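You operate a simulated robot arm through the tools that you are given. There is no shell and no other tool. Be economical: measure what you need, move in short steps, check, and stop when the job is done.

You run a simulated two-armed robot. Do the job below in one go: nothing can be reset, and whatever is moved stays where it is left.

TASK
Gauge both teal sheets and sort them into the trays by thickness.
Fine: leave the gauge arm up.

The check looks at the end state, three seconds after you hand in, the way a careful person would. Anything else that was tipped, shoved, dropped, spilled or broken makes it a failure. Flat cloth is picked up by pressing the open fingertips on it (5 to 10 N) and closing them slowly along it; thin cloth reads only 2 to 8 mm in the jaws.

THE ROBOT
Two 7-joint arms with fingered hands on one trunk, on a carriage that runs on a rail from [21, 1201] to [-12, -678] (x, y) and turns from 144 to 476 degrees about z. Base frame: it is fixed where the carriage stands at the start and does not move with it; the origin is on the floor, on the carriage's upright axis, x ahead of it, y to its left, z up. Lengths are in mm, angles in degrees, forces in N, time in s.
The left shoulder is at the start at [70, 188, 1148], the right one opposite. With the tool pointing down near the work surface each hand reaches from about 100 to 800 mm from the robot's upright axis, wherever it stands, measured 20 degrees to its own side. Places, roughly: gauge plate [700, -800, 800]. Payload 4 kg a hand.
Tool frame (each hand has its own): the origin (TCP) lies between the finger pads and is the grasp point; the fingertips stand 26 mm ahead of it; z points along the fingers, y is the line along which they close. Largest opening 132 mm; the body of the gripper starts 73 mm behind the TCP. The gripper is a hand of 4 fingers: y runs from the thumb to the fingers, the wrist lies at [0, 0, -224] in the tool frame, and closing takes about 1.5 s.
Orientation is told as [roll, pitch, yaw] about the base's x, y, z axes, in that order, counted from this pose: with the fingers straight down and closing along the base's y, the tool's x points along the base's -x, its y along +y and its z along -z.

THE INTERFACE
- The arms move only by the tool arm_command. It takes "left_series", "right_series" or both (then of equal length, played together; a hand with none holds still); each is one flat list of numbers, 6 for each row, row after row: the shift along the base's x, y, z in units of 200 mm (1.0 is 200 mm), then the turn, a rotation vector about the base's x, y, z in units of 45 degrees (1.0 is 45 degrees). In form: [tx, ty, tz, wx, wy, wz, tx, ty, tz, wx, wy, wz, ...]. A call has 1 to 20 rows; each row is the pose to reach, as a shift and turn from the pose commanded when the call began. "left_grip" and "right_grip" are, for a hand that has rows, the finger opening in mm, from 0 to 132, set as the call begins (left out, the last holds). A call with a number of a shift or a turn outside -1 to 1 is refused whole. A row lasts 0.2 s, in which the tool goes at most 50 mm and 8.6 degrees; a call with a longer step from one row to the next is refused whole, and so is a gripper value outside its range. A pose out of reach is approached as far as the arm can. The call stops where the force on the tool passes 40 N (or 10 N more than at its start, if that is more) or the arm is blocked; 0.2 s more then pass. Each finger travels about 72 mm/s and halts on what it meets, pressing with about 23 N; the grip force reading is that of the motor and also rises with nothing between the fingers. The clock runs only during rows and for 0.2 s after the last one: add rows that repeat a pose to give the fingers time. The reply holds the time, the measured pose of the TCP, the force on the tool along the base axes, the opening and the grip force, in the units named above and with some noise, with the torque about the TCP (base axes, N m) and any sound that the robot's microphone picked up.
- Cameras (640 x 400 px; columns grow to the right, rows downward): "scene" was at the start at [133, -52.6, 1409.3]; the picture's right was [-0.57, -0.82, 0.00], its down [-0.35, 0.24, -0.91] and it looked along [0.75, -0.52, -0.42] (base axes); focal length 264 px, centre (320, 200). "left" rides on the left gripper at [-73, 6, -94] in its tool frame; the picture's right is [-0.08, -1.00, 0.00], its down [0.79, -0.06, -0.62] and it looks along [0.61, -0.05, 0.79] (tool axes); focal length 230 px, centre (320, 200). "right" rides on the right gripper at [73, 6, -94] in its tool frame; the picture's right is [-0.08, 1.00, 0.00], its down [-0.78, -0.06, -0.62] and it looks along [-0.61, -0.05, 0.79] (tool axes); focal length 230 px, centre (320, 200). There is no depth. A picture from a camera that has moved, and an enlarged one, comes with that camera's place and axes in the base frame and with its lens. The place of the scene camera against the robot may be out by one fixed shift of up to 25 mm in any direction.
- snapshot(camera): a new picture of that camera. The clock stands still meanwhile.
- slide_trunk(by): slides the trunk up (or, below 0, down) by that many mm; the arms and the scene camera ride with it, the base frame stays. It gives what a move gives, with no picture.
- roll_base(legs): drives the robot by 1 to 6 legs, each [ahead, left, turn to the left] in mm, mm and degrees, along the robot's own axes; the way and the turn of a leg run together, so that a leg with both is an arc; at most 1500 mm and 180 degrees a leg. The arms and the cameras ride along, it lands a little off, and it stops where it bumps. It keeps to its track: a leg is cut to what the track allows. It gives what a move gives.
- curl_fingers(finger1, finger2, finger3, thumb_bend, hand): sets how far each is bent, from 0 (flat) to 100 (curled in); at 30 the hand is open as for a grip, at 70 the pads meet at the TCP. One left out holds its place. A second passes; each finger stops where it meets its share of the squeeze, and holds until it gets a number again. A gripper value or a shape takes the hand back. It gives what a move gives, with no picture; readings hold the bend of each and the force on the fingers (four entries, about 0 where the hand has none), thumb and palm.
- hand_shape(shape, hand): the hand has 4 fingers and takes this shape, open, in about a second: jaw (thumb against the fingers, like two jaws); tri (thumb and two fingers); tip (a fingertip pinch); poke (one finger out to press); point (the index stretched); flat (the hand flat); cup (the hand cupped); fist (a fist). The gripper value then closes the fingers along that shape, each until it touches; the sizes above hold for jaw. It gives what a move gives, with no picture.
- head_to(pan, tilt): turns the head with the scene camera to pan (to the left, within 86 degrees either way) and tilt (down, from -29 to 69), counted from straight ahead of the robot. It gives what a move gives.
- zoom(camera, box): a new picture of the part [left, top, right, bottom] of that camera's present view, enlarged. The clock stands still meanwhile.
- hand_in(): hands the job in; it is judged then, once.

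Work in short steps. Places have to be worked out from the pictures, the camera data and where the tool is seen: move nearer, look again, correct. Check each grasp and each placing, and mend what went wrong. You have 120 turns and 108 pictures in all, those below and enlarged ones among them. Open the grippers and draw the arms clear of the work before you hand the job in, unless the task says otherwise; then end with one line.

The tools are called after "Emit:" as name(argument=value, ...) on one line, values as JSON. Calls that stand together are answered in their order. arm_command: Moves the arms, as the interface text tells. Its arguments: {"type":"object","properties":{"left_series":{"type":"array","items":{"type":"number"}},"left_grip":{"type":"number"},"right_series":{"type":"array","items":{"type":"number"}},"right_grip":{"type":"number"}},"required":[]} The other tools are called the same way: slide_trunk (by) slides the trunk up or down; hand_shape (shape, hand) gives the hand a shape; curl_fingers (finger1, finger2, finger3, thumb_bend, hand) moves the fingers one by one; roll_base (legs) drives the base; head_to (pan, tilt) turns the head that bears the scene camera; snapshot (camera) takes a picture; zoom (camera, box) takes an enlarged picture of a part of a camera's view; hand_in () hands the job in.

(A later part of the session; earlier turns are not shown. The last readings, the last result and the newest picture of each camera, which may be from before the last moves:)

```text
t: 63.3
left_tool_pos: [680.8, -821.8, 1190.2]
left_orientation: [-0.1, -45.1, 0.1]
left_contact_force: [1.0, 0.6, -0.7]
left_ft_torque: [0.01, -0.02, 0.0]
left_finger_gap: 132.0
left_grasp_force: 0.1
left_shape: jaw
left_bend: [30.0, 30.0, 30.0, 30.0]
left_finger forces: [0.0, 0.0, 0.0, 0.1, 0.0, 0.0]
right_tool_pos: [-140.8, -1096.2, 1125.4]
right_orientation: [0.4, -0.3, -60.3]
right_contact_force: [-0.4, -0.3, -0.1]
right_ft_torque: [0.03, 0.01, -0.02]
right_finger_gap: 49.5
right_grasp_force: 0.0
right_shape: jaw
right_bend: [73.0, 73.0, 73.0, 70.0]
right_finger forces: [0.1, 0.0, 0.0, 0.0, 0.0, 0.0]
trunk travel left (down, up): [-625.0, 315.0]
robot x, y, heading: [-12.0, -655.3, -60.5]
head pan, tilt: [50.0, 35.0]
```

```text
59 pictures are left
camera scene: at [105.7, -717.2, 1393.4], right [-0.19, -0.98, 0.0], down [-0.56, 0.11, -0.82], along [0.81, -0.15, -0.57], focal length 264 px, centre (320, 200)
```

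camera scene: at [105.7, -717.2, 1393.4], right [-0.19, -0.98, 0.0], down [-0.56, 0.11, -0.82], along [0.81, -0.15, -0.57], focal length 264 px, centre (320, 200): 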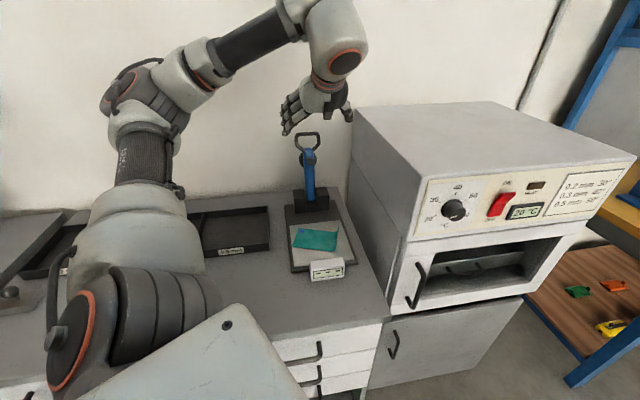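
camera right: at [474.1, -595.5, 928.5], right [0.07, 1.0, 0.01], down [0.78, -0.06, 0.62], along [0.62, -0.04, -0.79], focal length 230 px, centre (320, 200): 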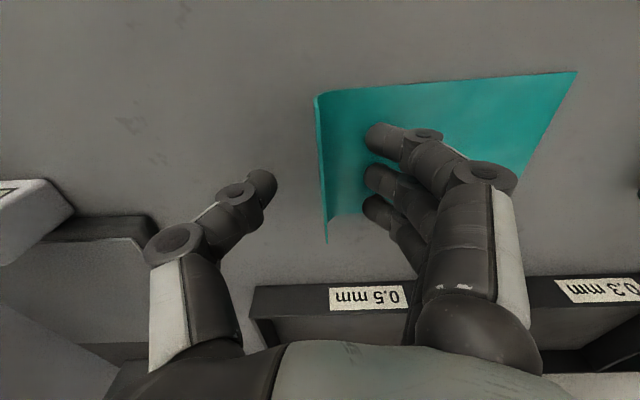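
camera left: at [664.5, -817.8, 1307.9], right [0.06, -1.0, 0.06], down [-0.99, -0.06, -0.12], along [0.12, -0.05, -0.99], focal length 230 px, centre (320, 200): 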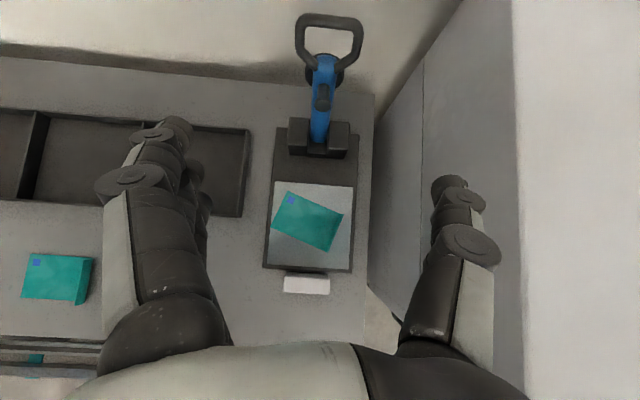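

The view from above confirms it: the foot will land mid-sheet (≈[690,-829]), clear of the flange and the blue tag. The handle loop is about 78 mm wide, near [890,-829,1065]. I go to a pre-grasp point 85 mm short of it.

Emit:
arm_command(left_series=[0.15, -0.01, -0.03, 0, 0, 0, 0.3, -0.02, -0.06, 0, 0, 0, 0.45, -0.035, -0.1, 0, 0, 0, 0.6, -0.035, -0.15, 0, 0, 0, 0.7, -0.035, -0.22, 0, 0, 0, 0.7, -0.035, -0.22, 0, 0, 0])

Emit:
snapshot(camera="left")

Emit:
zoom(camera="scene", box=[220, 40, 420, 220])

```text
t: 64.7
left_tool_pos: [820.3, -832.3, 1144.9]
left_orientation: [-0.1, -45.0, 0.0]
left_contact_force: [-0.6, 0.2, 0.0]
left_ft_torque: [0.03, 0.04, -0.01]
left_finger_gap: 131.8
left_grasp_force: 0.0
left_shape: jaw
left_bend: [30.0, 30.0, 30.0, 30.0]
left_finger forces: [0.0, 0.0, 0.0, 0.1, 0.0, 0.0]
right_tool_pos: [-140.0, -1095.0, 1125.5]
right_orientation: [0.3, -0.2, -60.4]
right_contact_force: [-0.4, -0.7, 0.2]
right_ft_torque: [-0.03, -0.01, -0.01]
right_finger_gap: 49.5
right_grasp_force: 0.1
right_shape: jaw
right_bend: [73.0, 73.0, 73.0, 70.0]
right_finger forces: [0.0, 0.1, 0.1, 0.1, 0.1, 0.0]
trunk travel left (down, up): [-625.0, 315.0]
robot x, y, heading: [-16.6, -658.5, -60.8]
head pan, tilt: [50.0, 35.0]
```

```text
58 pictures are left
camera left: at [805.2, -826.4, 1263.4], right [0.06, -1.0, 0.06], down [-0.99, -0.06, -0.12], along [0.12, -0.05, -0.99], focal length 230 px, centre (320, 200)
```

left: 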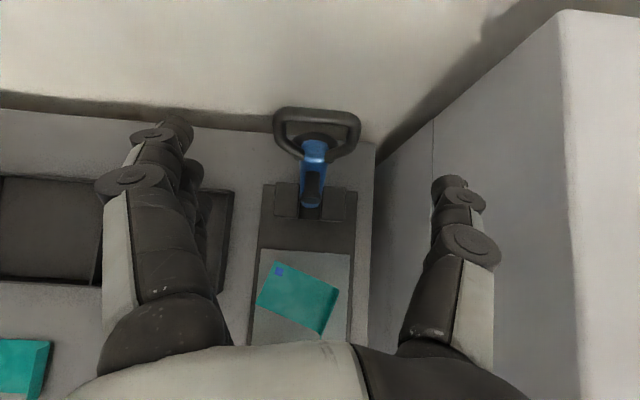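

```text
2.22 times, centred on (320, 130) of scene
camera zoom: at [106.3, -717.0, 1393.3], right [-0.19, -0.98, 0.0], down [-0.56, 0.11, -0.82], along [0.8, -0.15, -0.57], focal length 588 px, centre (320, 356)
```

zoom: 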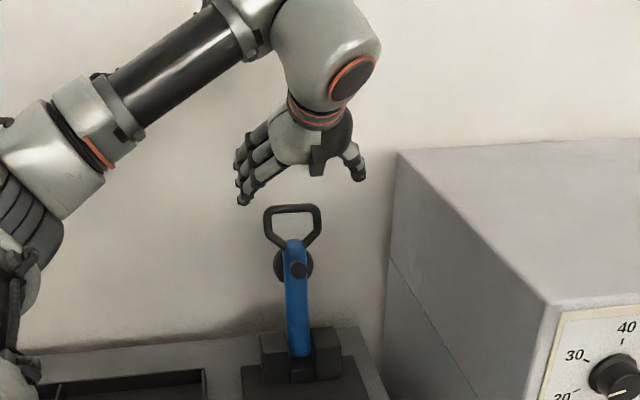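

Triangulated, the loop's top bar is at [906,-829,1067] with the loop centred below it. I advance along the tool axis to put the loop between the fingers.

Emit:
arm_command(left_series=[0.1, 0, -0.11, 0, 0, 0, 0.2, 0, -0.22, 0, 0, 0, 0.3, 0.005, -0.33, 0, 0, 0, 0.39, 0.005, -0.43, 0, 0, 0, 0.39, 0.005, -0.43, 0, 0, 0])

Emit:
snapshot(camera="left")

Emit:
zoom(camera="scene", box=[220, 40, 420, 220])

```text
t: 65.9
left_tool_pos: [898.9, -831.5, 1060.8]
left_orientation: [-0.1, -44.9, 0.2]
left_contact_force: [0.1, 0.0, 0.1]
left_ft_torque: [0.01, -0.01, -0.01]
left_finger_gap: 131.8
left_grasp_force: 0.0
left_shape: jaw
left_bend: [30.0, 30.0, 30.0, 30.0]
left_finger forces: [0.0, 0.1, 0.0, 0.1, 0.0, 0.0]
right_tool_pos: [-140.8, -1095.1, 1125.7]
right_orientation: [0.3, -0.3, -60.4]
right_contact_force: [-0.5, -0.2, -1.0]
right_ft_torque: [-0.02, 0.0, 0.01]
right_finger_gap: 49.3
right_grasp_force: 0.0
right_shape: jaw
right_bend: [73.0, 73.0, 73.0, 70.0]
right_finger forces: [0.0, 0.0, 0.0, 0.1, 0.1, 0.0]
trunk travel left (down, up): [-625.0, 315.0]
robot x, y, heading: [-8.6, -656.7, -60.5]
head pan, tilt: [50.0, 35.0]
```

```text
56 pictures are left
camera left: at [882.7, -825.7, 1178.7], right [0.06, -1.0, 0.06], down [-0.99, -0.06, -0.12], along [0.12, -0.05, -0.99], focal length 230 px, centre (320, 200)
```

left: 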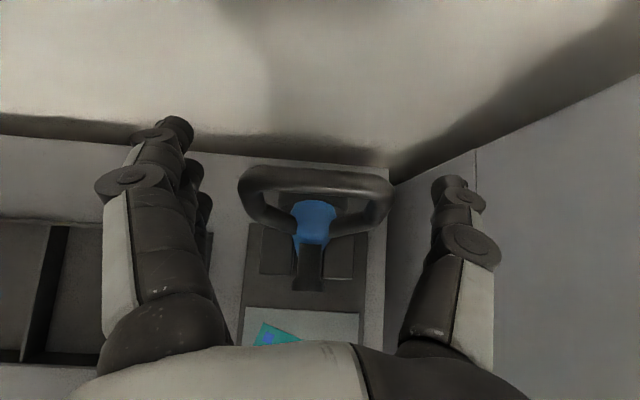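

```text
2.22 times, centred on (320, 130) of scene
camera zoom: at [105.9, -716.9, 1393.3], right [-0.19, -0.98, 0.0], down [-0.56, 0.11, -0.82], along [0.8, -0.15, -0.57], focal length 588 px, centre (320, 356)
```

zoom: 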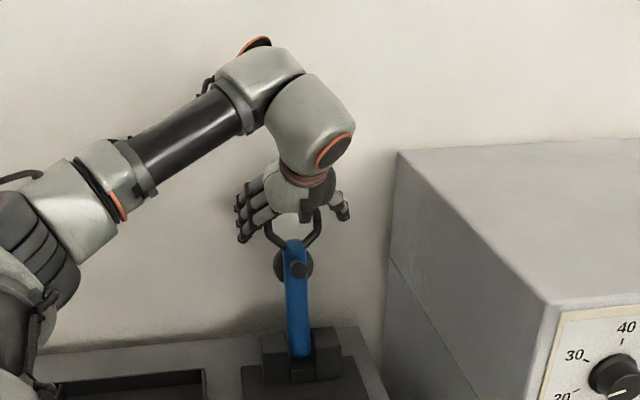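

The loop is centred between fingers and thumb. I close the grip on it.

Emit:
arm_command(left_series=[0, 0, 0, 0, 0, 0, 0, 0, 0, 0, 0, 0, 0, 0, 0, 0, 0, 0, 0, 0, 0, 0, 0, 0, 0, 0, 0, 0, 0, 0], left_grip=50)

Emit:
snapshot(camera="left")

```text
t: 67.1
left_tool_pos: [898.7, -832.7, 1060.9]
left_orientation: [0.0, -45.0, 0.0]
left_contact_force: [-0.1, -2.2, -1.0]
left_ft_torque: [0.25, 0.03, -0.01]
left_finger_gap: 59.0
left_grasp_force: 23.1
left_shape: jaw
left_bend: [74.0, 72.0, 71.0, 73.0]
left_finger forces: [1.3, 8.0, 9.3, 0.0, 23.2, 0.1]
right_tool_pos: [-139.0, -1096.8, 1125.6]
right_orientation: [0.2, -0.2, -60.4]
right_contact_force: [-0.2, 0.1, -0.3]
right_ft_torque: [-0.01, 0.03, -0.01]
right_finger_gap: 49.4
right_grasp_force: 0.1
right_shape: jaw
right_bend: [73.0, 73.0, 73.0, 70.0]
right_finger forces: [0.0, 0.0, 0.0, 0.0, 0.0, 0.0]
trunk travel left (down, up): [-625.0, 315.0]
robot x, y, heading: [-14.4, -657.5, -60.8]
head pan, tilt: [50.0, 35.0]
```

```text
54 pictures are left
camera left: at [883.1, -827.4, 1177.9], right [0.05, -1.0, 0.05], down [-0.99, -0.06, -0.12], along [0.12, -0.05, -0.99], focal length 230 px, centre (320, 200)
```

left: 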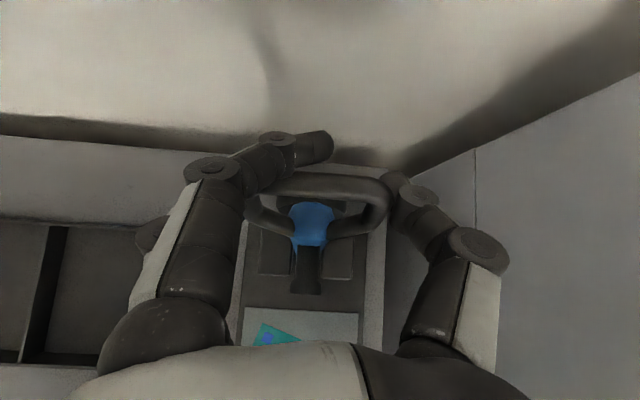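

The grip is solid, and one finger hooks behind the top bar. I pull the handle forward along its arc by about 30° and check.

Emit:
arm_command(left_series=[-0.1, 0, 0.015, 0, 0, 0, -0.215, 0, 0.02, 0, 0, 0, -0.31, 0, 0.015, 0, 0, 0, -0.405, 0, 0.005, 0, 0, 0, -0.495, 0, -0.015, 0, 0, 0, -0.585, 0, -0.045, 0, 0, 0, -0.585, 0, -0.045, 0, 0, 0])

Emit:
snapshot(camera="left")

Emit:
zoom(camera="scene", box=[220, 60, 420, 260])

```text
t: 68.7
left_tool_pos: [782.0, -830.8, 1051.0]
left_orientation: [0.0, -45.0, 0.1]
left_contact_force: [-1.0, -9.0, 3.3]
left_ft_torque: [0.11, -0.2, -0.47]
left_finger_gap: 54.8
left_grasp_force: 23.3
left_shape: jaw
left_bend: [74.0, 74.0, 70.0, 76.0]
left_finger forces: [0.1, 6.8, 8.4, 0.1, 21.8, 0.1]
right_tool_pos: [-139.7, -1097.5, 1124.4]
right_orientation: [0.4, -0.3, -60.3]
right_contact_force: [-0.5, 0.4, 0.6]
right_ft_torque: [-0.01, 0.02, 0.02]
right_finger_gap: 49.6
right_grasp_force: 0.1
right_shape: jaw
right_bend: [73.0, 73.0, 73.0, 70.0]
right_finger forces: [0.1, 0.0, 0.0, 0.1, 0.0, 0.0]
trunk travel left (down, up): [-625.0, 315.0]
robot x, y, heading: [-12.2, -654.5, -60.8]
head pan, tilt: [50.0, 35.0]
```

```text
53 pictures are left
camera left: at [766.0, -825.6, 1168.6], right [0.06, -1.0, 0.06], down [-0.99, -0.06, -0.12], along [0.12, -0.05, -0.99], focal length 230 px, centre (320, 200)
```

left: 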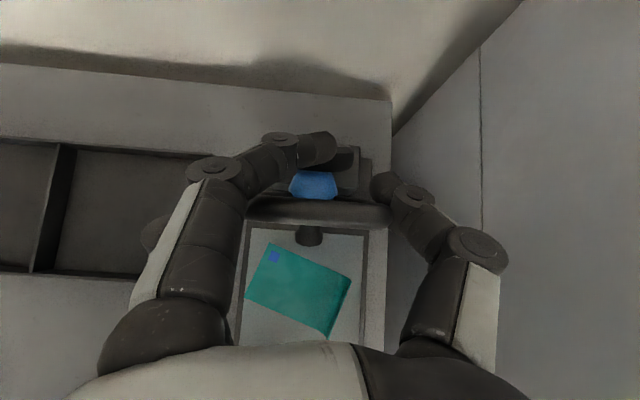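

```text
2.00 times, centred on (320, 160) of scene
camera zoom: at [105.7, -718.5, 1393.3], right [-0.19, -0.98, 0.0], down [-0.56, 0.11, -0.82], along [0.81, -0.15, -0.57], focal length 529 px, centre (320, 280)
```

zoom: 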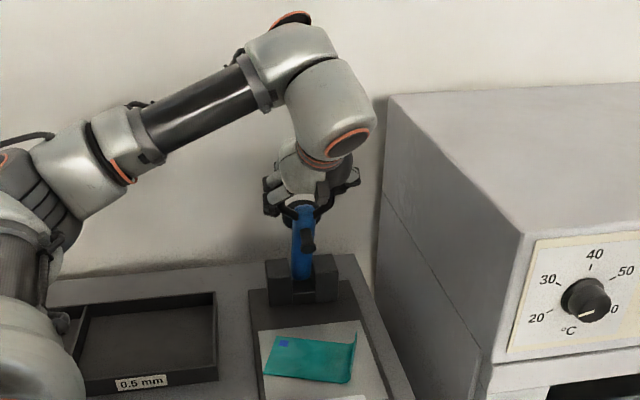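

The arm follows and the foot now faces down over the sheet. I continue along the arc to about 55–60° forward.

Emit:
arm_command(left_series=[-0.09, 0, -0.035, 0, 0, 0, -0.17, 0, -0.08, 0, 0, 0, -0.25, 0, -0.13, 0, 0, 0, -0.325, 0, -0.19, 0, 0, 0, -0.395, 0, -0.255, 0, 0, 0, -0.46, 0, -0.325, 0, 0, 0, -0.52, 0, -0.4, 0, 0, 0, -0.52, 0, -0.4, 0, 0, 0])

Emit:
snapshot(camera="left")

Emit:
zoom(camera="scene", box=[220, 90, 420, 290])

```text
t: 70.5
left_tool_pos: [679.5, -827.6, 971.0]
left_orientation: [-0.1, -44.9, 0.3]
left_contact_force: [4.5, 7.6, -4.4]
left_ft_torque: [-0.1, -0.03, 0.01]
left_finger_gap: 36.9
left_grasp_force: 22.7
left_shape: jaw
left_bend: [74.0, 75.0, 71.0, 76.0]
left_finger forces: [0.1, 1.0, 6.6, 0.0, 2.6, 0.0]
right_tool_pos: [-138.4, -1094.0, 1126.8]
right_orientation: [0.2, -0.3, -60.4]
right_contact_force: [-1.0, -0.5, -0.4]
right_ft_torque: [0.01, -0.01, -0.02]
right_finger_gap: 49.5
right_grasp_force: 0.1
right_shape: jaw
right_bend: [73.0, 73.0, 73.0, 70.0]
right_finger forces: [0.1, 0.1, 0.0, 0.1, 0.1, 0.1]
trunk travel left (down, up): [-625.0, 315.0]
robot x, y, heading: [-12.1, -656.5, -60.8]
head pan, tilt: [50.0, 35.0]
```

```text
51 pictures are left
camera left: at [663.5, -823.5, 1088.9], right [0.06, -1.0, 0.06], down [-0.99, -0.06, -0.12], along [0.12, -0.05, -0.99], focal length 230 px, centre (320, 200)
```

left: 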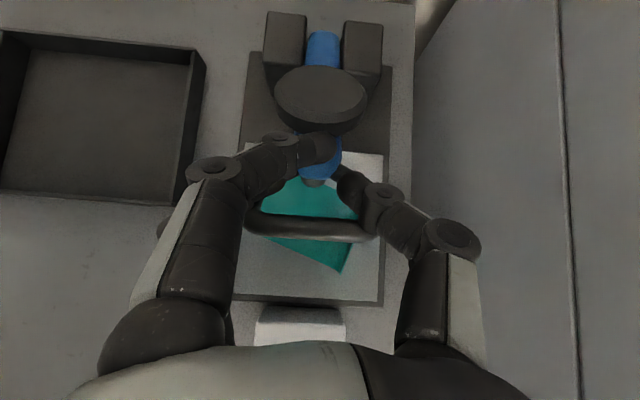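

```text
2.00 times, centred on (320, 190) of scene
camera zoom: at [108.1, -715.7, 1393.2], right [-0.19, -0.98, 0.0], down [-0.56, 0.11, -0.82], along [0.8, -0.15, -0.57], focal length 529 px, centre (320, 220)
```

zoom: 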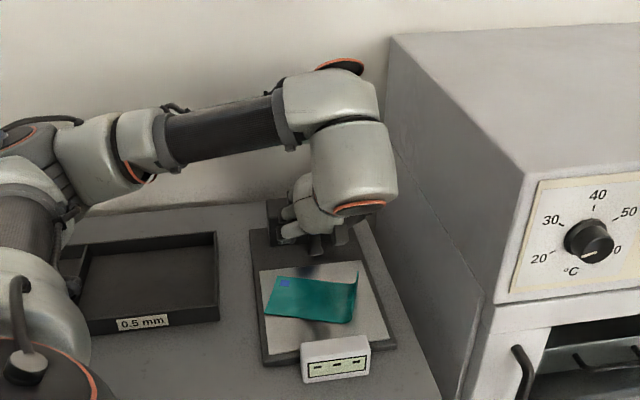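

The fingers now hold the loop's neck, with the arm about 55° forward. I keep following the arc down slowly to about 80°.

Emit:
arm_command(left_series=[-0.05, 0, -0.08, 0, 0, 0, -0.095, 0, -0.16, 0, 0, 0, -0.13, 0, -0.25, 0, 0, 0, -0.16, 0, -0.34, 0, 0, 0, -0.18, 0, -0.43, 0, 0, 0, -0.18, 0, -0.43, 0, 0, 0])

Emit:
snapshot(camera="left")

Emit:
zoom(camera="scene", box=[240, 130, 400, 290])

```text
t: 71.9
left_tool_pos: [644.2, -830.2, 890.3]
left_orientation: [-0.8, -45.8, 1.2]
left_contact_force: [1.3, 4.2, 14.3]
left_ft_torque: [0.17, -0.06, 0.01]
left_finger_gap: 33.4
left_grasp_force: 22.6
left_shape: jaw
left_bend: [74.0, 76.0, 73.0, 76.0]
left_finger forces: [0.1, 12.8, 7.3, 0.1, 7.8, 0.0]
right_tool_pos: [-140.4, -1095.5, 1125.1]
right_orientation: [0.4, -0.3, -60.4]
right_contact_force: [0.1, 0.4, 0.1]
right_ft_torque: [-0.01, 0.0, 0.01]
right_finger_gap: 49.5
right_grasp_force: 0.2
right_shape: jaw
right_bend: [73.0, 73.0, 73.0, 70.0]
right_finger forces: [0.0, 0.1, 0.1, 0.0, 0.0, 0.0]
trunk travel left (down, up): [-625.0, 315.0]
robot x, y, heading: [-13.3, -658.2, -60.7]
head pan, tilt: [50.0, 35.0]
stopped in row 6 (left hand): the force on the tool passed its limit at 43 N (the readings are from after the stop); the commanded pose is now the measured one
```

```text
49 pictures are left
camera left: at [627.7, -824.2, 1007.9], right [0.06, -1.0, 0.07], down [-0.99, -0.07, -0.13], along [0.14, -0.06, -0.99], focal length 230 px, centre (320, 200)
```

left: 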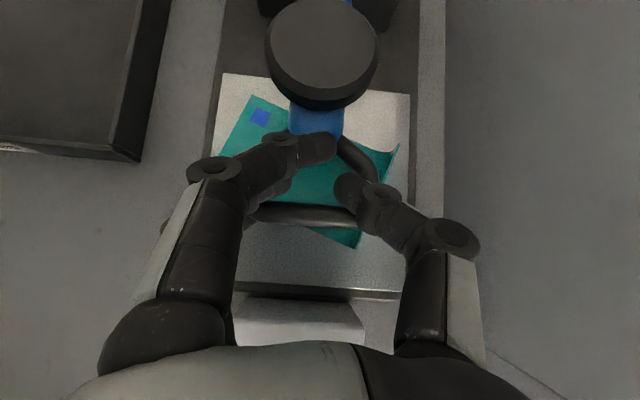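

```text
2.50 times, centred on (320, 210) of scene
camera zoom: at [105.0, -716.2, 1393.5], right [-0.19, -0.98, 0.0], down [-0.56, 0.11, -0.82], along [0.81, -0.15, -0.57], focal length 661 px, centre (320, 175)
```

zoom: 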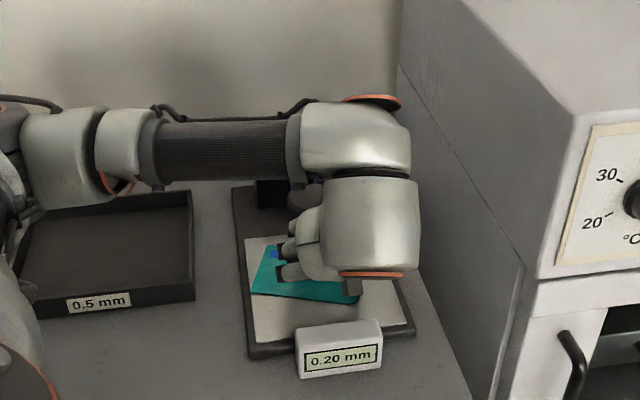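

The display reads 0.20 mm. I open the grip a bit so only the gauge's own weight presses, and recheck the reading.

Emit:
arm_command(left_series=[0, 0, 0, 0, 0, 0, 0, 0, 0, 0, 0, 0, 0, 0, 0, 0, 0, 0], left_grip=90)

Emit:
zoom(camera="scene", box=[280, 220, 380, 290])

Emit:
snapshot(camera="left")

```text
t: 72.9
left_tool_pos: [647.7, -833.5, 895.1]
left_orientation: [-1.6, -46.5, 1.9]
left_contact_force: [11.8, -6.3, 36.0]
left_ft_torque: [1.43, -0.66, -0.54]
left_finger_gap: 84.6
left_grasp_force: 0.2
left_shape: jaw
left_bend: [69.0, 75.0, 68.0, 65.0]
left_finger forces: [0.0, 38.3, 0.7, 0.0, 0.0, 0.0]
right_tool_pos: [-141.4, -1097.0, 1125.1]
right_orientation: [0.3, -0.2, -60.4]
right_contact_force: [0.3, -0.2, -0.5]
right_ft_torque: [-0.01, 0.05, 0.03]
right_finger_gap: 49.4
right_grasp_force: 0.0
right_shape: jaw
right_bend: [73.0, 73.0, 73.0, 70.0]
right_finger forces: [0.1, 0.0, 0.1, 0.1, 0.1, 0.0]
trunk travel left (down, up): [-625.0, 315.0]
robot x, y, heading: [-11.2, -659.2, -61.1]
head pan, tilt: [50.0, 35.0]
stopped in row 3 (left hand): the force on the tool passed its limit at 42 N (the readings are from after the stop); the commanded pose is now the measured one
```

```text
5.71 times, centred on (330, 255) of scene
camera zoom: at [104.2, -718.5, 1393.6], right [-0.19, -0.98, 0.0], down [-0.56, 0.11, -0.82], along [0.81, -0.15, -0.57], focal length 1511 px, centre (263, -114)
```

zoom: 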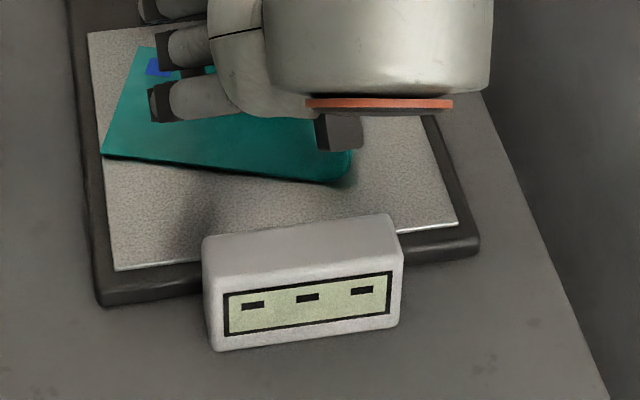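

```text
46 pictures are left
camera left: at [629.2, -826.3, 1012.6], right [0.07, -0.99, 0.08], down [-0.99, -0.08, -0.14], along [0.15, -0.06, -0.99], focal length 230 px, centre (320, 200)
```

left: 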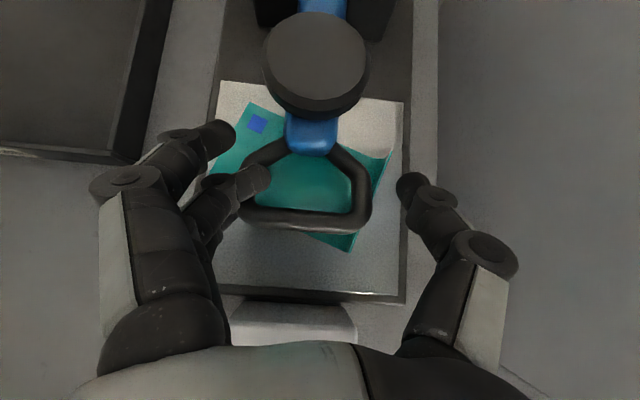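

The gauge read 0.20 mm while the foot rested, so sheet 2 is 0.2 mm. On opening, a finger caught under the loop and lifted the foot. I close again around the loop and raise the arm along the reverse arc.

Emit:
arm_command(left_series=[0, 0, 0.01, 0, 0, 0, 0, 0, 0.01, 0, 0, 0, 0, 0, 0.01, 0, 0, 0, 0, 0, 0.01, 0, 0, 0], left_grip=45)

Emit:
snapshot(camera="left")

```text
t: 73.9
left_tool_pos: [646.0, -831.9, 890.6]
left_orientation: [-1.2, -45.8, 1.4]
left_contact_force: [-0.6, -10.3, 6.7]
left_ft_torque: [-0.69, -0.07, 0.02]
left_finger_gap: 40.4
left_grasp_force: 21.7
left_shape: jaw
left_bend: [66.0, 75.0, 72.0, 70.0]
left_finger forces: [0.0, 0.1, 8.8, 0.1, 21.2, 0.0]
right_tool_pos: [-139.1, -1096.2, 1124.1]
right_orientation: [0.4, -0.1, -60.3]
right_contact_force: [-0.4, -0.3, 0.0]
right_ft_torque: [0.04, -0.02, -0.01]
right_finger_gap: 49.6
right_grasp_force: 0.1
right_shape: jaw
right_bend: [73.0, 73.0, 73.0, 70.0]
right_finger forces: [0.0, 0.0, 0.1, 0.1, 0.1, 0.0]
trunk travel left (down, up): [-625.0, 315.0]
robot x, y, heading: [-12.0, -655.1, -60.9]
head pan, tilt: [50.0, 35.0]
```

```text
45 pictures are left
camera left: at [628.9, -825.9, 1009.0], right [0.06, -1.0, 0.07], down [-0.99, -0.07, -0.13], along [0.14, -0.06, -0.99], focal length 230 px, centre (320, 200)
```

left: 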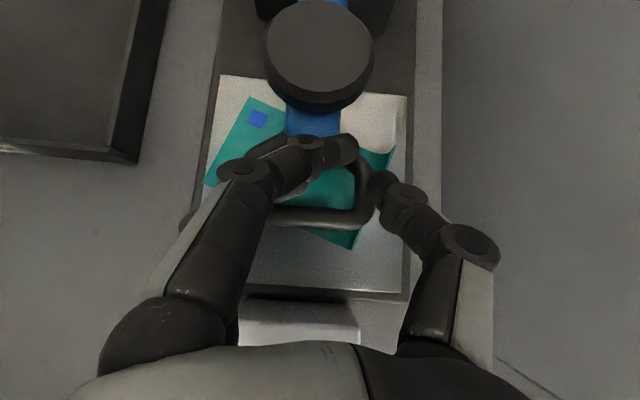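

The grip is on the loop again. I raise along the arc to about 20° short of vertical.

Emit:
arm_command(left_series=[0.045, 0, 0.15, 0, 0, 0, 0.105, 0, 0.285, 0, 0, 0, 0.185, 0, 0.415, 0, 0, 0, 0.28, 0, 0.53, 0, 0, 0, 0.39, 0, 0.63, 0, 0, 0, 0.515, 0, 0.71, 0, 0, 0, 0.65, 0, 0.775, 0, 0, 0, 0.65, 0, 0.775, 0, 0, 0])

Emit:
snapshot(camera="left")

Emit:
zoom(camera="scene", box=[220, 80, 420, 280])

```text
t: 74.9
left_tool_pos: [696.9, -830.6, 996.2]
left_orientation: [-1.4, -44.6, 2.1]
left_contact_force: [-22.9, 1.6, -10.4]
left_ft_torque: [-2.85, 4.24, 3.85]
left_finger_gap: 23.6
left_grasp_force: 23.0
left_shape: jaw
left_bend: [67.0, 76.0, 75.0, 76.0]
left_finger forces: [0.0, 75.8, 148.9, 0.0, 52.9, 0.0]
right_tool_pos: [-140.4, -1094.8, 1125.4]
right_orientation: [0.3, -0.2, -60.3]
right_contact_force: [0.0, 0.8, 0.4]
right_ft_torque: [-0.02, -0.02, 0.01]
right_finger_gap: 49.4
right_grasp_force: 0.0
right_shape: jaw
right_bend: [73.0, 73.0, 73.0, 70.0]
right_finger forces: [0.0, 0.1, 0.0, 0.0, 0.1, 0.0]
trunk travel left (down, up): [-625.0, 315.0]
robot x, y, heading: [-10.9, -657.5, -60.8]
head pan, tilt: [50.0, 35.0]
stopped in row 5 (left hand): the force on the tool passed its limit at 54 N (the readings are from after the stop); the commanded pose is now the measured one
```

```text
44 pictures are left
camera left: at [681.3, -823.2, 1113.2], right [0.07, -0.99, 0.07], down [-0.99, -0.08, -0.11], along [0.12, -0.06, -0.99], focal length 230 px, centre (320, 200)
```

left: 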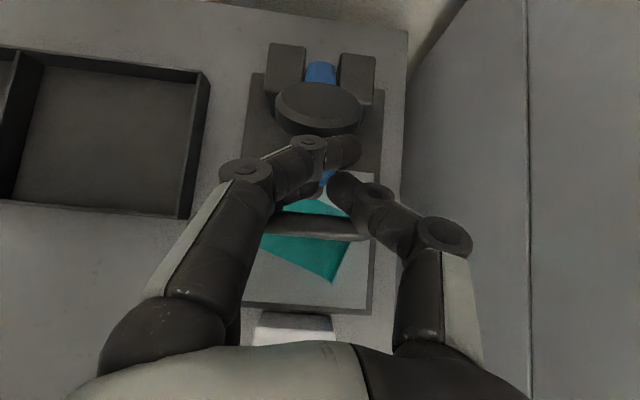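

```text
2.00 times, centred on (320, 180) of scene
camera zoom: at [104.6, -715.8, 1393.3], right [-0.19, -0.98, 0.0], down [-0.56, 0.11, -0.82], along [0.81, -0.15, -0.57], focal length 529 px, centre (320, 240)
```

zoom: 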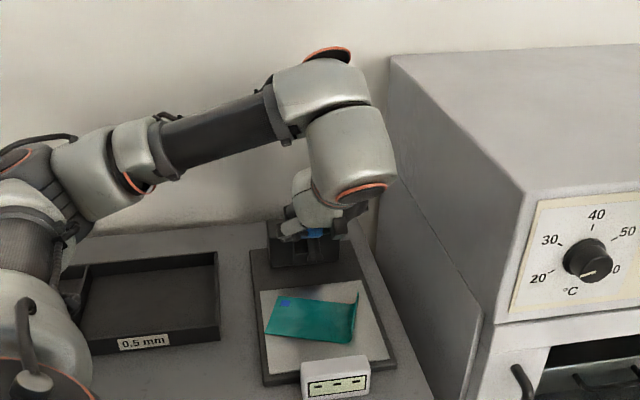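

The fingers inside the loop are twisting against it as it turns (the reaction is a torque about +y). I relieve that by pitching the hand with the loop.

Emit:
arm_command(left_series=[0, 0, 0, 0, 0.12, 0, 0, 0, 0, 0, 0.24, 0, 0, 0, 0, 0, 0.36, 0, 0, 0, 0, 0, 0.48, 0, 0, 0, 0, 0, 0.48, 0])

Emit:
snapshot(camera="left")

```text
t: 76.1
left_tool_pos: [700.1, -830.4, 995.4]
left_orientation: [-0.5, -23.2, 1.6]
left_contact_force: [1.8, 2.2, -3.2]
left_ft_torque: [-0.09, -0.04, -0.02]
left_finger_gap: 22.9
left_grasp_force: 22.9
left_shape: jaw
left_bend: [67.0, 76.0, 74.0, 76.0]
left_finger forces: [0.0, 1.5, 3.8, 0.1, 1.5, 0.0]
right_tool_pos: [-138.3, -1094.8, 1125.6]
right_orientation: [0.3, -0.2, -60.3]
right_contact_force: [0.4, 0.6, 0.1]
right_ft_torque: [0.04, 0.0, 0.0]
right_finger_gap: 49.3
right_grasp_force: 0.1
right_shape: jaw
right_bend: [73.0, 73.0, 73.0, 70.0]
right_finger forces: [0.1, 0.1, 0.1, 0.0, 0.0, 0.1]
trunk travel left (down, up): [-625.0, 315.0]
robot x, y, heading: [-10.2, -654.8, -60.8]
head pan, tilt: [50.0, 35.0]
```

```text
42 pictures are left
camera left: at [729.4, -823.0, 1110.5], right [0.09, -0.99, 0.04], down [-0.96, -0.08, 0.26], along [-0.25, -0.06, -0.97], focal length 230 px, centre (320, 200)
```

left: 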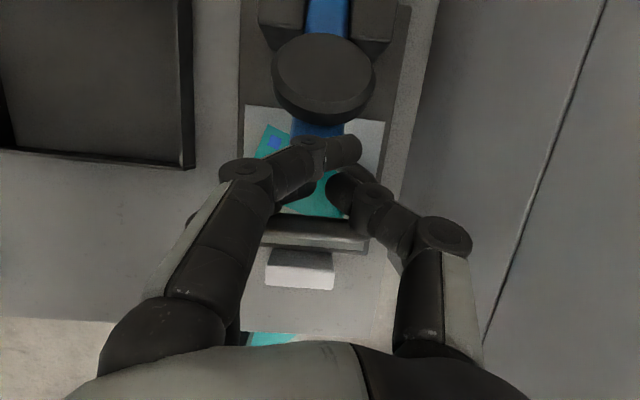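

Fully relieved. I continue raising, pitching the hand along with the loop.

Emit:
arm_command(left_series=[0.08, 0, 0.075, 0, 0.127, 0, 0.165, 0, 0.14, 0, 0.26, 0, 0.26, 0, 0.2, 0, 0.39, 0, 0.36, 0, 0.25, 0, 0.52, 0, 0.465, 0, 0.29, 0, 0.65, 0, 0.465, 0, 0.29, 0, 0.65, 0])

Emit:
snapshot(camera="left")

Emit:
zoom(camera="scene", box=[220, 60, 420, 260])

```text
t: 77.5
left_tool_pos: [791.0, -829.3, 1054.7]
left_orientation: [0.2, 6.0, 1.4]
left_contact_force: [0.7, 0.4, -4.2]
left_ft_torque: [-0.09, -0.08, 0.07]
left_finger_gap: 22.4
left_grasp_force: 22.9
left_shape: jaw
left_bend: [67.0, 76.0, 74.0, 76.0]
left_finger forces: [0.1, 2.7, 3.9, 0.1, 1.1, 0.0]
right_tool_pos: [-137.1, -1095.4, 1124.8]
right_orientation: [0.4, -0.3, -60.4]
right_contact_force: [0.6, 1.1, -0.3]
right_ft_torque: [-0.01, 0.03, -0.02]
right_finger_gap: 49.5
right_grasp_force: 0.1
right_shape: jaw
right_bend: [73.0, 73.0, 73.0, 70.0]
right_finger forces: [0.0, 0.0, 0.0, 0.0, 0.0, 0.1]
trunk travel left (down, up): [-625.0, 315.0]
robot x, y, heading: [-11.4, -654.9, -60.7]
head pan, tilt: [50.0, 35.0]
```

```text
41 pictures are left
camera left: at [872.3, -822.9, 1140.6], right [0.1, -0.99, -0.01], down [-0.71, -0.08, 0.7], along [-0.69, -0.06, -0.72], focal length 230 px, centre (320, 200)
```

left: 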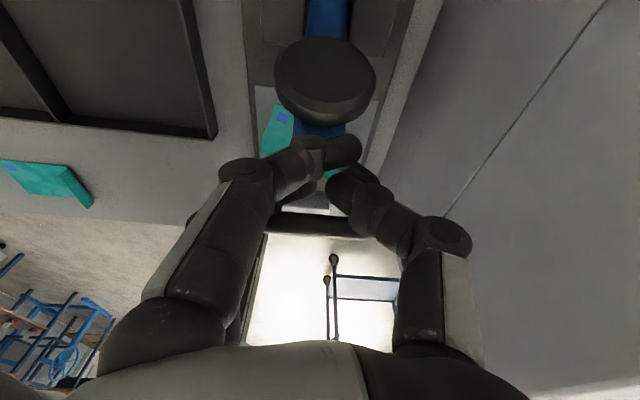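

```text
2.00 times, centred on (320, 160) of scene
camera zoom: at [107.4, -716.5, 1393.2], right [-0.19, -0.98, 0.0], down [-0.56, 0.11, -0.82], along [0.8, -0.15, -0.57], focal length 529 px, centre (320, 280)
```

zoom: 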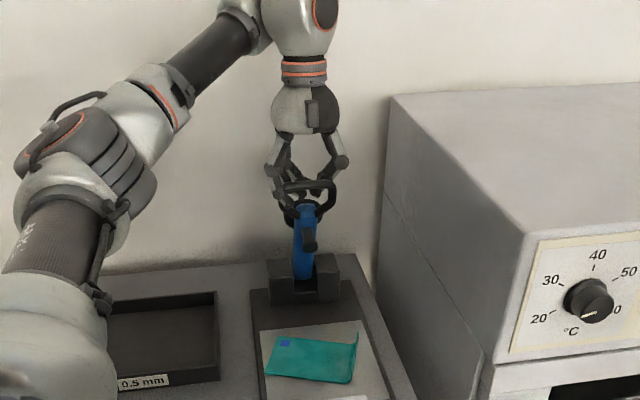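

The arm is about 17° short of vertical with low forces. I bring it past vertical to its rest stop, pitching a little more.

Emit:
arm_command(left_series=[0.12, 0, 0.03, 0, 0.11, 0, 0.23, 0, 0.045, 0, 0.22, 0, 0.325, 0, 0.05, 0, 0.33, 0, 0.42, 0, 0.045, 0, 0.43, 0, 0.49, 0, 0.035, 0, 0.5, 0, 0.54, 0, 0.025, 0, 0.5, 0])

Emit:
zoom(camera="scene", box=[220, 60, 420, 260])

Emit:
snapshot(camera="left")

```text
t: 78.9
left_tool_pos: [785.3, -833.3, 1063.8]
left_orientation: [0.6, 28.3, 1.4]
left_contact_force: [-4.5, -8.2, 10.2]
left_ft_torque: [0.18, 0.18, 0.83]
left_finger_gap: 21.5
left_grasp_force: 23.1
left_shape: jaw
left_bend: [67.0, 76.0, 75.0, 76.0]
left_finger forces: [0.1, 5.0, 22.3, 0.1, 10.3, 0.1]
left hand out of reach, approached as far as the arm can: row 3, 4, 5, 6
right_tool_pos: [-139.6, -1096.6, 1125.9]
right_orientation: [0.4, -0.2, -60.4]
right_contact_force: [0.3, 0.4, 0.0]
right_ft_torque: [0.01, 0.0, 0.0]
right_finger_gap: 49.4
right_grasp_force: 0.1
right_shape: jaw
right_bend: [73.0, 73.0, 73.0, 70.0]
right_finger forces: [0.1, 0.1, 0.0, 0.0, 0.0, 0.0]
trunk travel left (down, up): [-625.0, 315.0]
robot x, y, heading: [-11.1, -656.2, -60.7]
head pan, tilt: [50.0, 35.0]
```

```text
2.00 times, centred on (320, 160) of scene
camera zoom: at [104.9, -718.5, 1393.4], right [-0.19, -0.98, 0.0], down [-0.56, 0.11, -0.82], along [0.81, -0.15, -0.57], focal length 529 px, centre (320, 280)
```

zoom: 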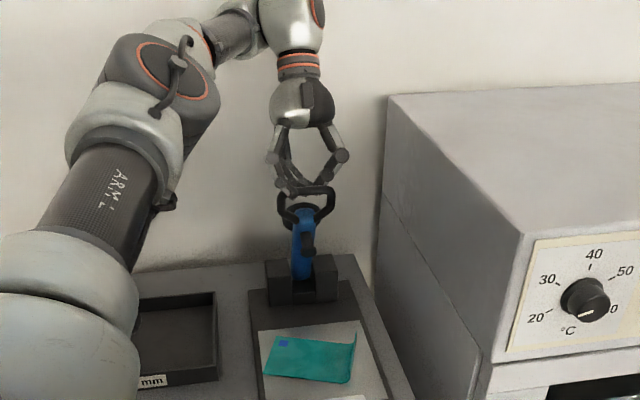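

```text
38 pictures are left
camera left: at [892.4, -827.1, 1111.0], right [0.09, -1.0, -0.05], down [-0.4, -0.08, 0.91], along [-0.91, -0.06, -0.4], focal length 230 px, centre (320, 200)
```

left: 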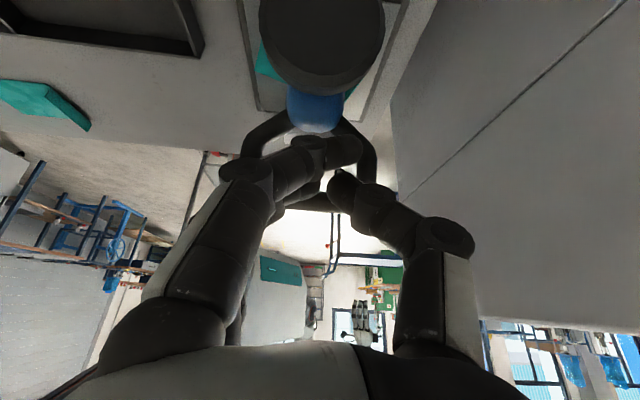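

With this pitch the wrist runs out of reach before vertical. Raising will work better by pushing the loop from below and in front, so I reverse: lower the arm gently back to rest with the same grip.

Emit:
arm_command(left_series=[0.01, 0.01, -0.015, 0, -0.17, 0, 0.02, 0.015, -0.03, 0, -0.34, 0, 0.03, 0.015, -0.045, 0, -0.5, 0, -0.065, 0.015, -0.095, 0, -0.63, 0, -0.165, 0.015, -0.145, 0, -0.76, 0, -0.26, 0.015, -0.205, 0, -0.88, 0, -0.345, 0.015, -0.27, 0, -1, 0])

Emit:
arm_command(left_series=[-0.08, 0, -0.075, 0, -0.13, 0, -0.15, 0, -0.155, 0, -0.26, 0, -0.215, 0, -0.24, 0, -0.37, 0, -0.27, 0, -0.33, 0, -0.48, 0, -0.31, 0, -0.42, 0, -0.56, 0, -0.34, 0, -0.51, 0, -0.62, 0])

Emit:
zoom(camera="scene", box=[220, 90, 420, 290])

Emit:
snapshot(camera="left")

```text
t: 79.6
left_tool_pos: [782.9, -831.4, 1063.8]
left_orientation: [-0.5, 12.3, 0.9]
left_contact_force: [-16.6, -2.5, 35.6]
left_ft_torque: [0.88, 0.77, 1.01]
left_finger_gap: 22.4
left_grasp_force: 23.4
left_shape: jaw
left_bend: [67.0, 76.0, 79.0, 76.0]
left_finger forces: [0.0, 3.5, 37.7, 0.0, 10.9, 0.1]
right_tool_pos: [-143.3, -1095.7, 1125.9]
right_orientation: [0.5, -0.4, -60.4]
right_contact_force: [0.8, -0.6, -0.3]
right_ft_torque: [0.01, 0.08, 0.0]
right_finger_gap: 49.5
right_grasp_force: 0.1
right_shape: jaw
right_bend: [73.0, 73.0, 73.0, 70.0]
right_finger forces: [0.0, 0.0, 0.0, 0.1, 0.1, 0.1]
trunk travel left (down, up): [-625.0, 315.0]
robot x, y, heading: [-11.1, -658.0, -60.9]
head pan, tilt: [50.0, 35.0]
stopped in row 3 (left hand): the force on the tool passed its limit at 44 N (the readings are from after the stop); the commanded pose is now the measured one
```

```text
t: 80.0
left_tool_pos: [766.3, -832.1, 1056.3]
left_orientation: [-1.2, 7.7, 0.5]
left_contact_force: [-26.8, 0.9, 47.8]
left_ft_torque: [1.33, 1.01, 1.45]
left_finger_gap: 23.2
left_grasp_force: 22.7
left_shape: jaw
left_bend: [67.0, 76.0, 79.0, 76.0]
left_finger forces: [0.1, 5.3, 48.0, 0.0, 11.8, 0.0]
right_tool_pos: [-143.8, -1093.2, 1125.8]
right_orientation: [0.5, -0.5, -60.5]
right_contact_force: [-0.3, -0.5, 0.2]
right_ft_torque: [0.0, 0.09, 0.03]
right_finger_gap: 49.3
right_grasp_force: 0.0
right_shape: jaw
right_bend: [73.0, 73.0, 73.0, 70.0]
right_finger forces: [0.1, 0.0, 0.1, 0.1, 0.0, 0.0]
trunk travel left (down, up): [-625.0, 315.0]
robot x, y, heading: [-13.8, -657.9, -60.7]
head pan, tilt: [50.0, 35.0]
stopped in row 2 (left hand): the force on the tool passed its limit at 51 N (the readings are from after the stop); the commanded pose is now the measured one
```

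```text
2.00 times, centred on (320, 190) of scene
camera zoom: at [100.0, -714.7, 1394.2], right [-0.19, -0.98, 0.0], down [-0.56, 0.11, -0.82], along [0.81, -0.15, -0.57], focal length 529 px, centre (320, 220)
```

zoom: 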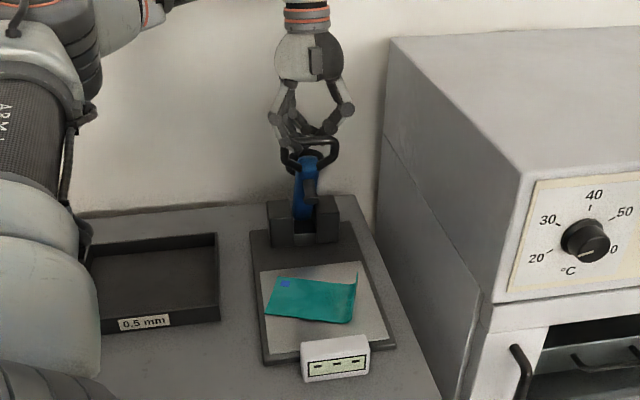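

```text
36 pictures are left
camera left: at [849.9, -825.6, 1138.6], right [0.09, -1.0, 0.01], down [-0.7, -0.06, 0.72], along [-0.71, -0.07, -0.7], focal length 230 px, centre (320, 200)
```

left: 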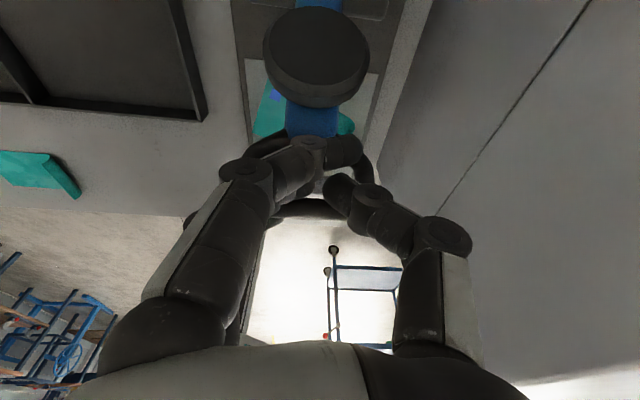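

The force on the tool points radially away from the pivot, so the hand is pressing toward the hinge. I move it outward a little to unload.

Emit:
arm_command(left_series=[-0.01, 0, 0.025, 0, 0, 0, -0.02, 0, 0.05, 0, 0, 0, -0.02, 0, 0.05, 0, 0, 0])

```text
t: 80.8
left_tool_pos: [766.5, -831.4, 1057.8]
left_orientation: [-0.3, 7.6, 0.9]
left_contact_force: [-8.4, -3.6, 13.4]
left_ft_torque: [0.46, 0.34, 0.94]
left_finger_gap: 22.2
left_grasp_force: 23.1
left_shape: jaw
left_bend: [67.0, 76.0, 78.0, 76.0]
left_finger forces: [0.1, 4.6, 28.9, 0.1, 13.2, 0.1]
right_tool_pos: [-141.5, -1094.9, 1124.9]
right_orientation: [0.6, -0.3, -60.4]
right_contact_force: [0.1, -0.2, 0.4]
right_ft_torque: [-0.01, 0.01, 0.02]
right_finger_gap: 49.7
right_grasp_force: 0.1
right_shape: jaw
right_bend: [73.0, 73.0, 73.0, 70.0]
right_finger forces: [0.1, 0.0, 0.0, 0.1, 0.0, 0.1]
trunk travel left (down, up): [-625.0, 315.0]
robot x, y, heading: [-9.6, -659.1, -60.8]
head pan, tilt: [50.0, 35.0]
```

Unloaded. I lower along an arc of radius ~231 mm, pitching with the loop.

Emit:
arm_command(left_series=[-0.065, 0, -0.015, 0, -0.077, 0, -0.13, 0, -0.05, 0, -0.155, 0, -0.19, 0, -0.09, 0, -0.23, 0, -0.245, 0, -0.13, 0, -0.31, 0, -0.3, 0, -0.175, 0, -0.388, 0, -0.355, 0, -0.22, 0, -0.465, 0, -0.45, 0, -0.325, 0, -0.62, 0, -0.53, 0, -0.44, 0, -0.775, 0])

Emit:
snapshot(camera="left")

```text
t: 82.6
left_tool_pos: [663.4, -830.7, 967.9]
left_orientation: [-1.1, -27.3, 0.9]
left_contact_force: [0.9, -1.5, -2.2]
left_ft_torque: [-0.38, -0.01, 0.69]
left_finger_gap: 20.8
left_grasp_force: 22.8
left_shape: jaw
left_bend: [67.0, 75.0, 76.0, 75.0]
left_finger forces: [0.0, 5.3, 21.4, 0.0, 15.1, 0.1]
right_tool_pos: [-138.4, -1096.2, 1125.3]
right_orientation: [0.3, -0.2, -60.3]
right_contact_force: [-0.3, 0.8, 0.2]
right_ft_torque: [0.01, -0.03, -0.01]
right_finger_gap: 49.5
right_grasp_force: 0.0
right_shape: jaw
right_bend: [73.0, 73.0, 73.0, 70.0]
right_finger forces: [0.0, 0.0, 0.1, 0.0, 0.0, 0.0]
trunk travel left (down, up): [-625.0, 315.0]
robot x, y, heading: [-7.3, -656.4, -60.8]
head pan, tilt: [50.0, 35.0]
```

```text
35 pictures are left
camera left: at [684.1, -823.6, 1084.1], right [0.08, -1.0, 0.05], down [-0.98, -0.07, 0.19], along [-0.19, -0.07, -0.98], focal length 230 px, centre (320, 200)
```

left: 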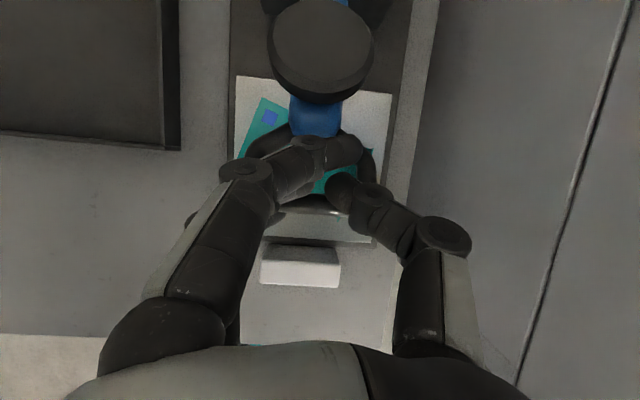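

Smooth. I continue down until the foot rests.

Emit:
arm_command(left_series=[-0.04, 0, -0.058, 0, -0.078, 0, -0.075, 0, -0.115, 0, -0.155, 0, -0.1, 0, -0.18, 0, -0.23, 0, -0.125, 0, -0.245, 0, -0.31, 0, -0.145, 0, -0.31, 0, -0.388, 0, -0.16, 0, -0.38, 0, -0.465, 0])

Emit:
snapshot(camera="left")

Emit:
zoom(camera="scene", box=[240, 150, 400, 290])

```text
t: 84.1
left_tool_pos: [633.4, -834.2, 896.3]
left_orientation: [-2.5, -48.7, 2.3]
left_contact_force: [0.1, 3.3, 15.5]
left_ft_torque: [0.11, -0.1, 0.1]
left_finger_gap: 21.7
left_grasp_force: 23.5
left_shape: jaw
left_bend: [67.0, 76.0, 76.0, 76.0]
left_finger forces: [0.0, 11.2, 3.2, 0.1, 5.8, 0.1]
right_tool_pos: [-139.9, -1094.6, 1125.3]
right_orientation: [0.4, -0.3, -60.4]
right_contact_force: [0.1, -0.1, 0.6]
right_ft_torque: [0.03, -0.01, 0.01]
right_finger_gap: 49.8
right_grasp_force: 0.1
right_shape: jaw
right_bend: [73.0, 73.0, 73.0, 70.0]
right_finger forces: [0.0, 0.0, 0.0, 0.0, 0.0, 0.0]
trunk travel left (down, up): [-625.0, 315.0]
robot x, y, heading: [-14.9, -655.0, -61.0]
head pan, tilt: [50.0, 35.0]
stopped in row 6 (left hand): the force on the tool passed its limit at 42 N (the readings are from after the stop); the commanded pose is now the measured one
```

```text
34 pictures are left
camera left: at [609.9, -826.9, 1012.9], right [0.06, -0.99, 0.09], down [-0.98, -0.07, -0.18], along [0.19, -0.07, -0.98], focal length 230 px, centre (320, 200)
```

left: 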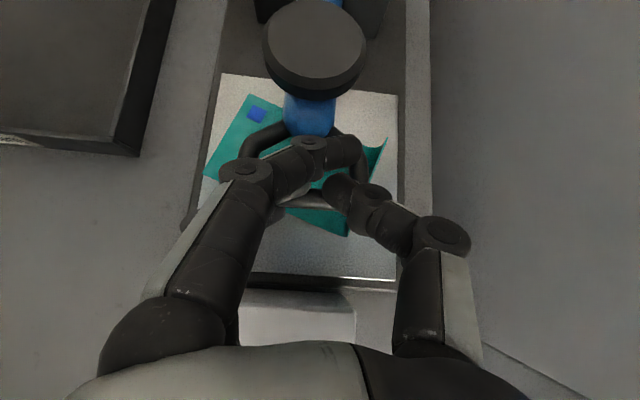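

```text
2.86 times, centred on (320, 220) of scene
camera zoom: at [105.6, -716.0, 1393.6], right [-0.19, -0.98, 0.0], down [-0.56, 0.11, -0.82], along [0.81, -0.15, -0.57], focal length 756 px, centre (320, 143)
```

zoom: 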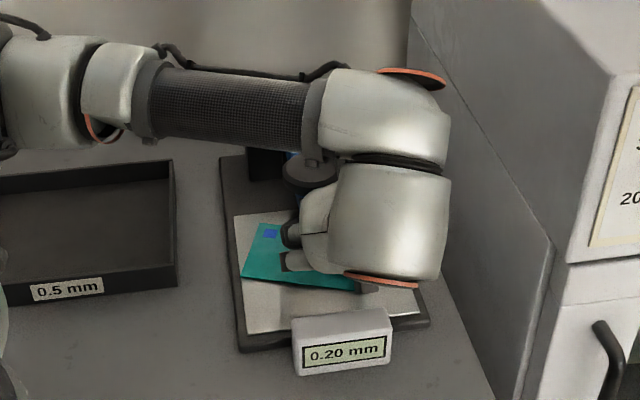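

It reads 0.20 mm again. I open slightly and withdraw straight back along the fingers so nothing catches the loop.

Emit:
arm_command(left_series=[0, 0, 0.01, 0, 0, 0, 0, 0, 0.01, 0, 0, 0, 0, 0, 0.01, 0, 0, 0], left_grip=42)

Emit:
arm_command(left_series=[-0.06, 0, 0.053, 0, 0, 0, -0.12, 0, 0.106, 0, 0, 0, -0.2, 0, 0.177, 0, 0, 0, -0.3, 0, 0.265, 0, 0, 0, -0.42, 0, 0.37, 0, 0, 0])

Emit:
snapshot(camera="left")

```text
t: 84.9
left_tool_pos: [632.0, -834.1, 898.8]
left_orientation: [-2.4, -48.7, 2.3]
left_contact_force: [1.4, 3.5, 16.7]
left_ft_torque: [-0.38, -0.26, 0.46]
left_finger_gap: 34.8
left_grasp_force: 0.0
left_shape: jaw
left_bend: [73.0, 76.0, 74.0, 74.0]
left_finger forces: [0.1, 5.4, 10.0, 0.0, 20.9, 0.0]
right_tool_pos: [-141.3, -1094.4, 1124.4]
right_orientation: [0.4, -0.3, -60.5]
right_contact_force: [0.6, 0.1, 0.5]
right_ft_torque: [0.04, -0.01, -0.01]
right_finger_gap: 49.2
right_grasp_force: 0.2
right_shape: jaw
right_bend: [73.0, 73.0, 73.0, 70.0]
right_finger forces: [0.1, 0.0, 0.1, 0.0, 0.1, 0.0]
trunk travel left (down, up): [-625.0, 315.0]
robot x, y, heading: [-10.8, -657.6, -60.8]
head pan, tilt: [50.0, 35.0]
```

```text
t: 86.1
left_tool_pos: [550.8, -836.6, 971.0]
left_orientation: [-2.2, -48.7, 2.2]
left_contact_force: [-0.1, 0.4, -0.6]
left_ft_torque: [0.0, 0.0, 0.02]
left_finger_gap: 41.7
left_grasp_force: 0.0
left_shape: jaw
left_bend: [73.0, 74.0, 74.0, 70.0]
left_finger forces: [0.0, 0.0, 0.1, 0.0, 0.0, 0.0]
right_tool_pos: [-140.1, -1096.8, 1125.0]
right_orientation: [0.4, -0.3, -60.5]
right_contact_force: [-0.4, -0.3, -0.4]
right_ft_torque: [0.02, -0.02, -0.01]
right_finger_gap: 49.3
right_grasp_force: 0.1
right_shape: jaw
right_bend: [73.0, 73.0, 73.0, 70.0]
right_finger forces: [0.0, 0.1, 0.0, 0.0, 0.1, 0.0]
trunk travel left (down, up): [-625.0, 315.0]
robot x, y, heading: [-10.3, -659.0, -60.6]
head pan, tilt: [50.0, 35.0]
```

```text
32 pictures are left
camera left: at [527.3, -828.7, 1087.7], right [0.06, -0.99, 0.08], down [-0.98, -0.07, -0.18], along [0.19, -0.07, -0.98], focal length 230 px, centre (320, 200)
```

left: 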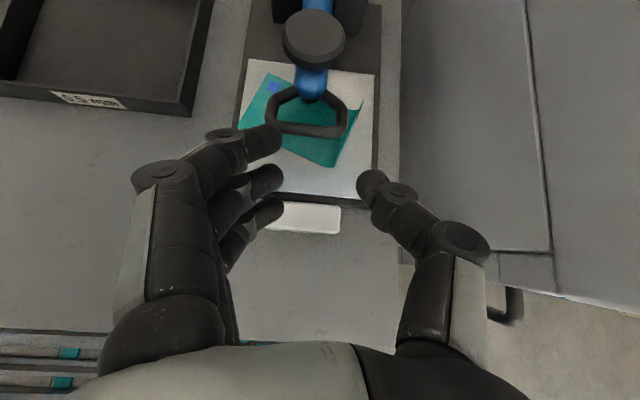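

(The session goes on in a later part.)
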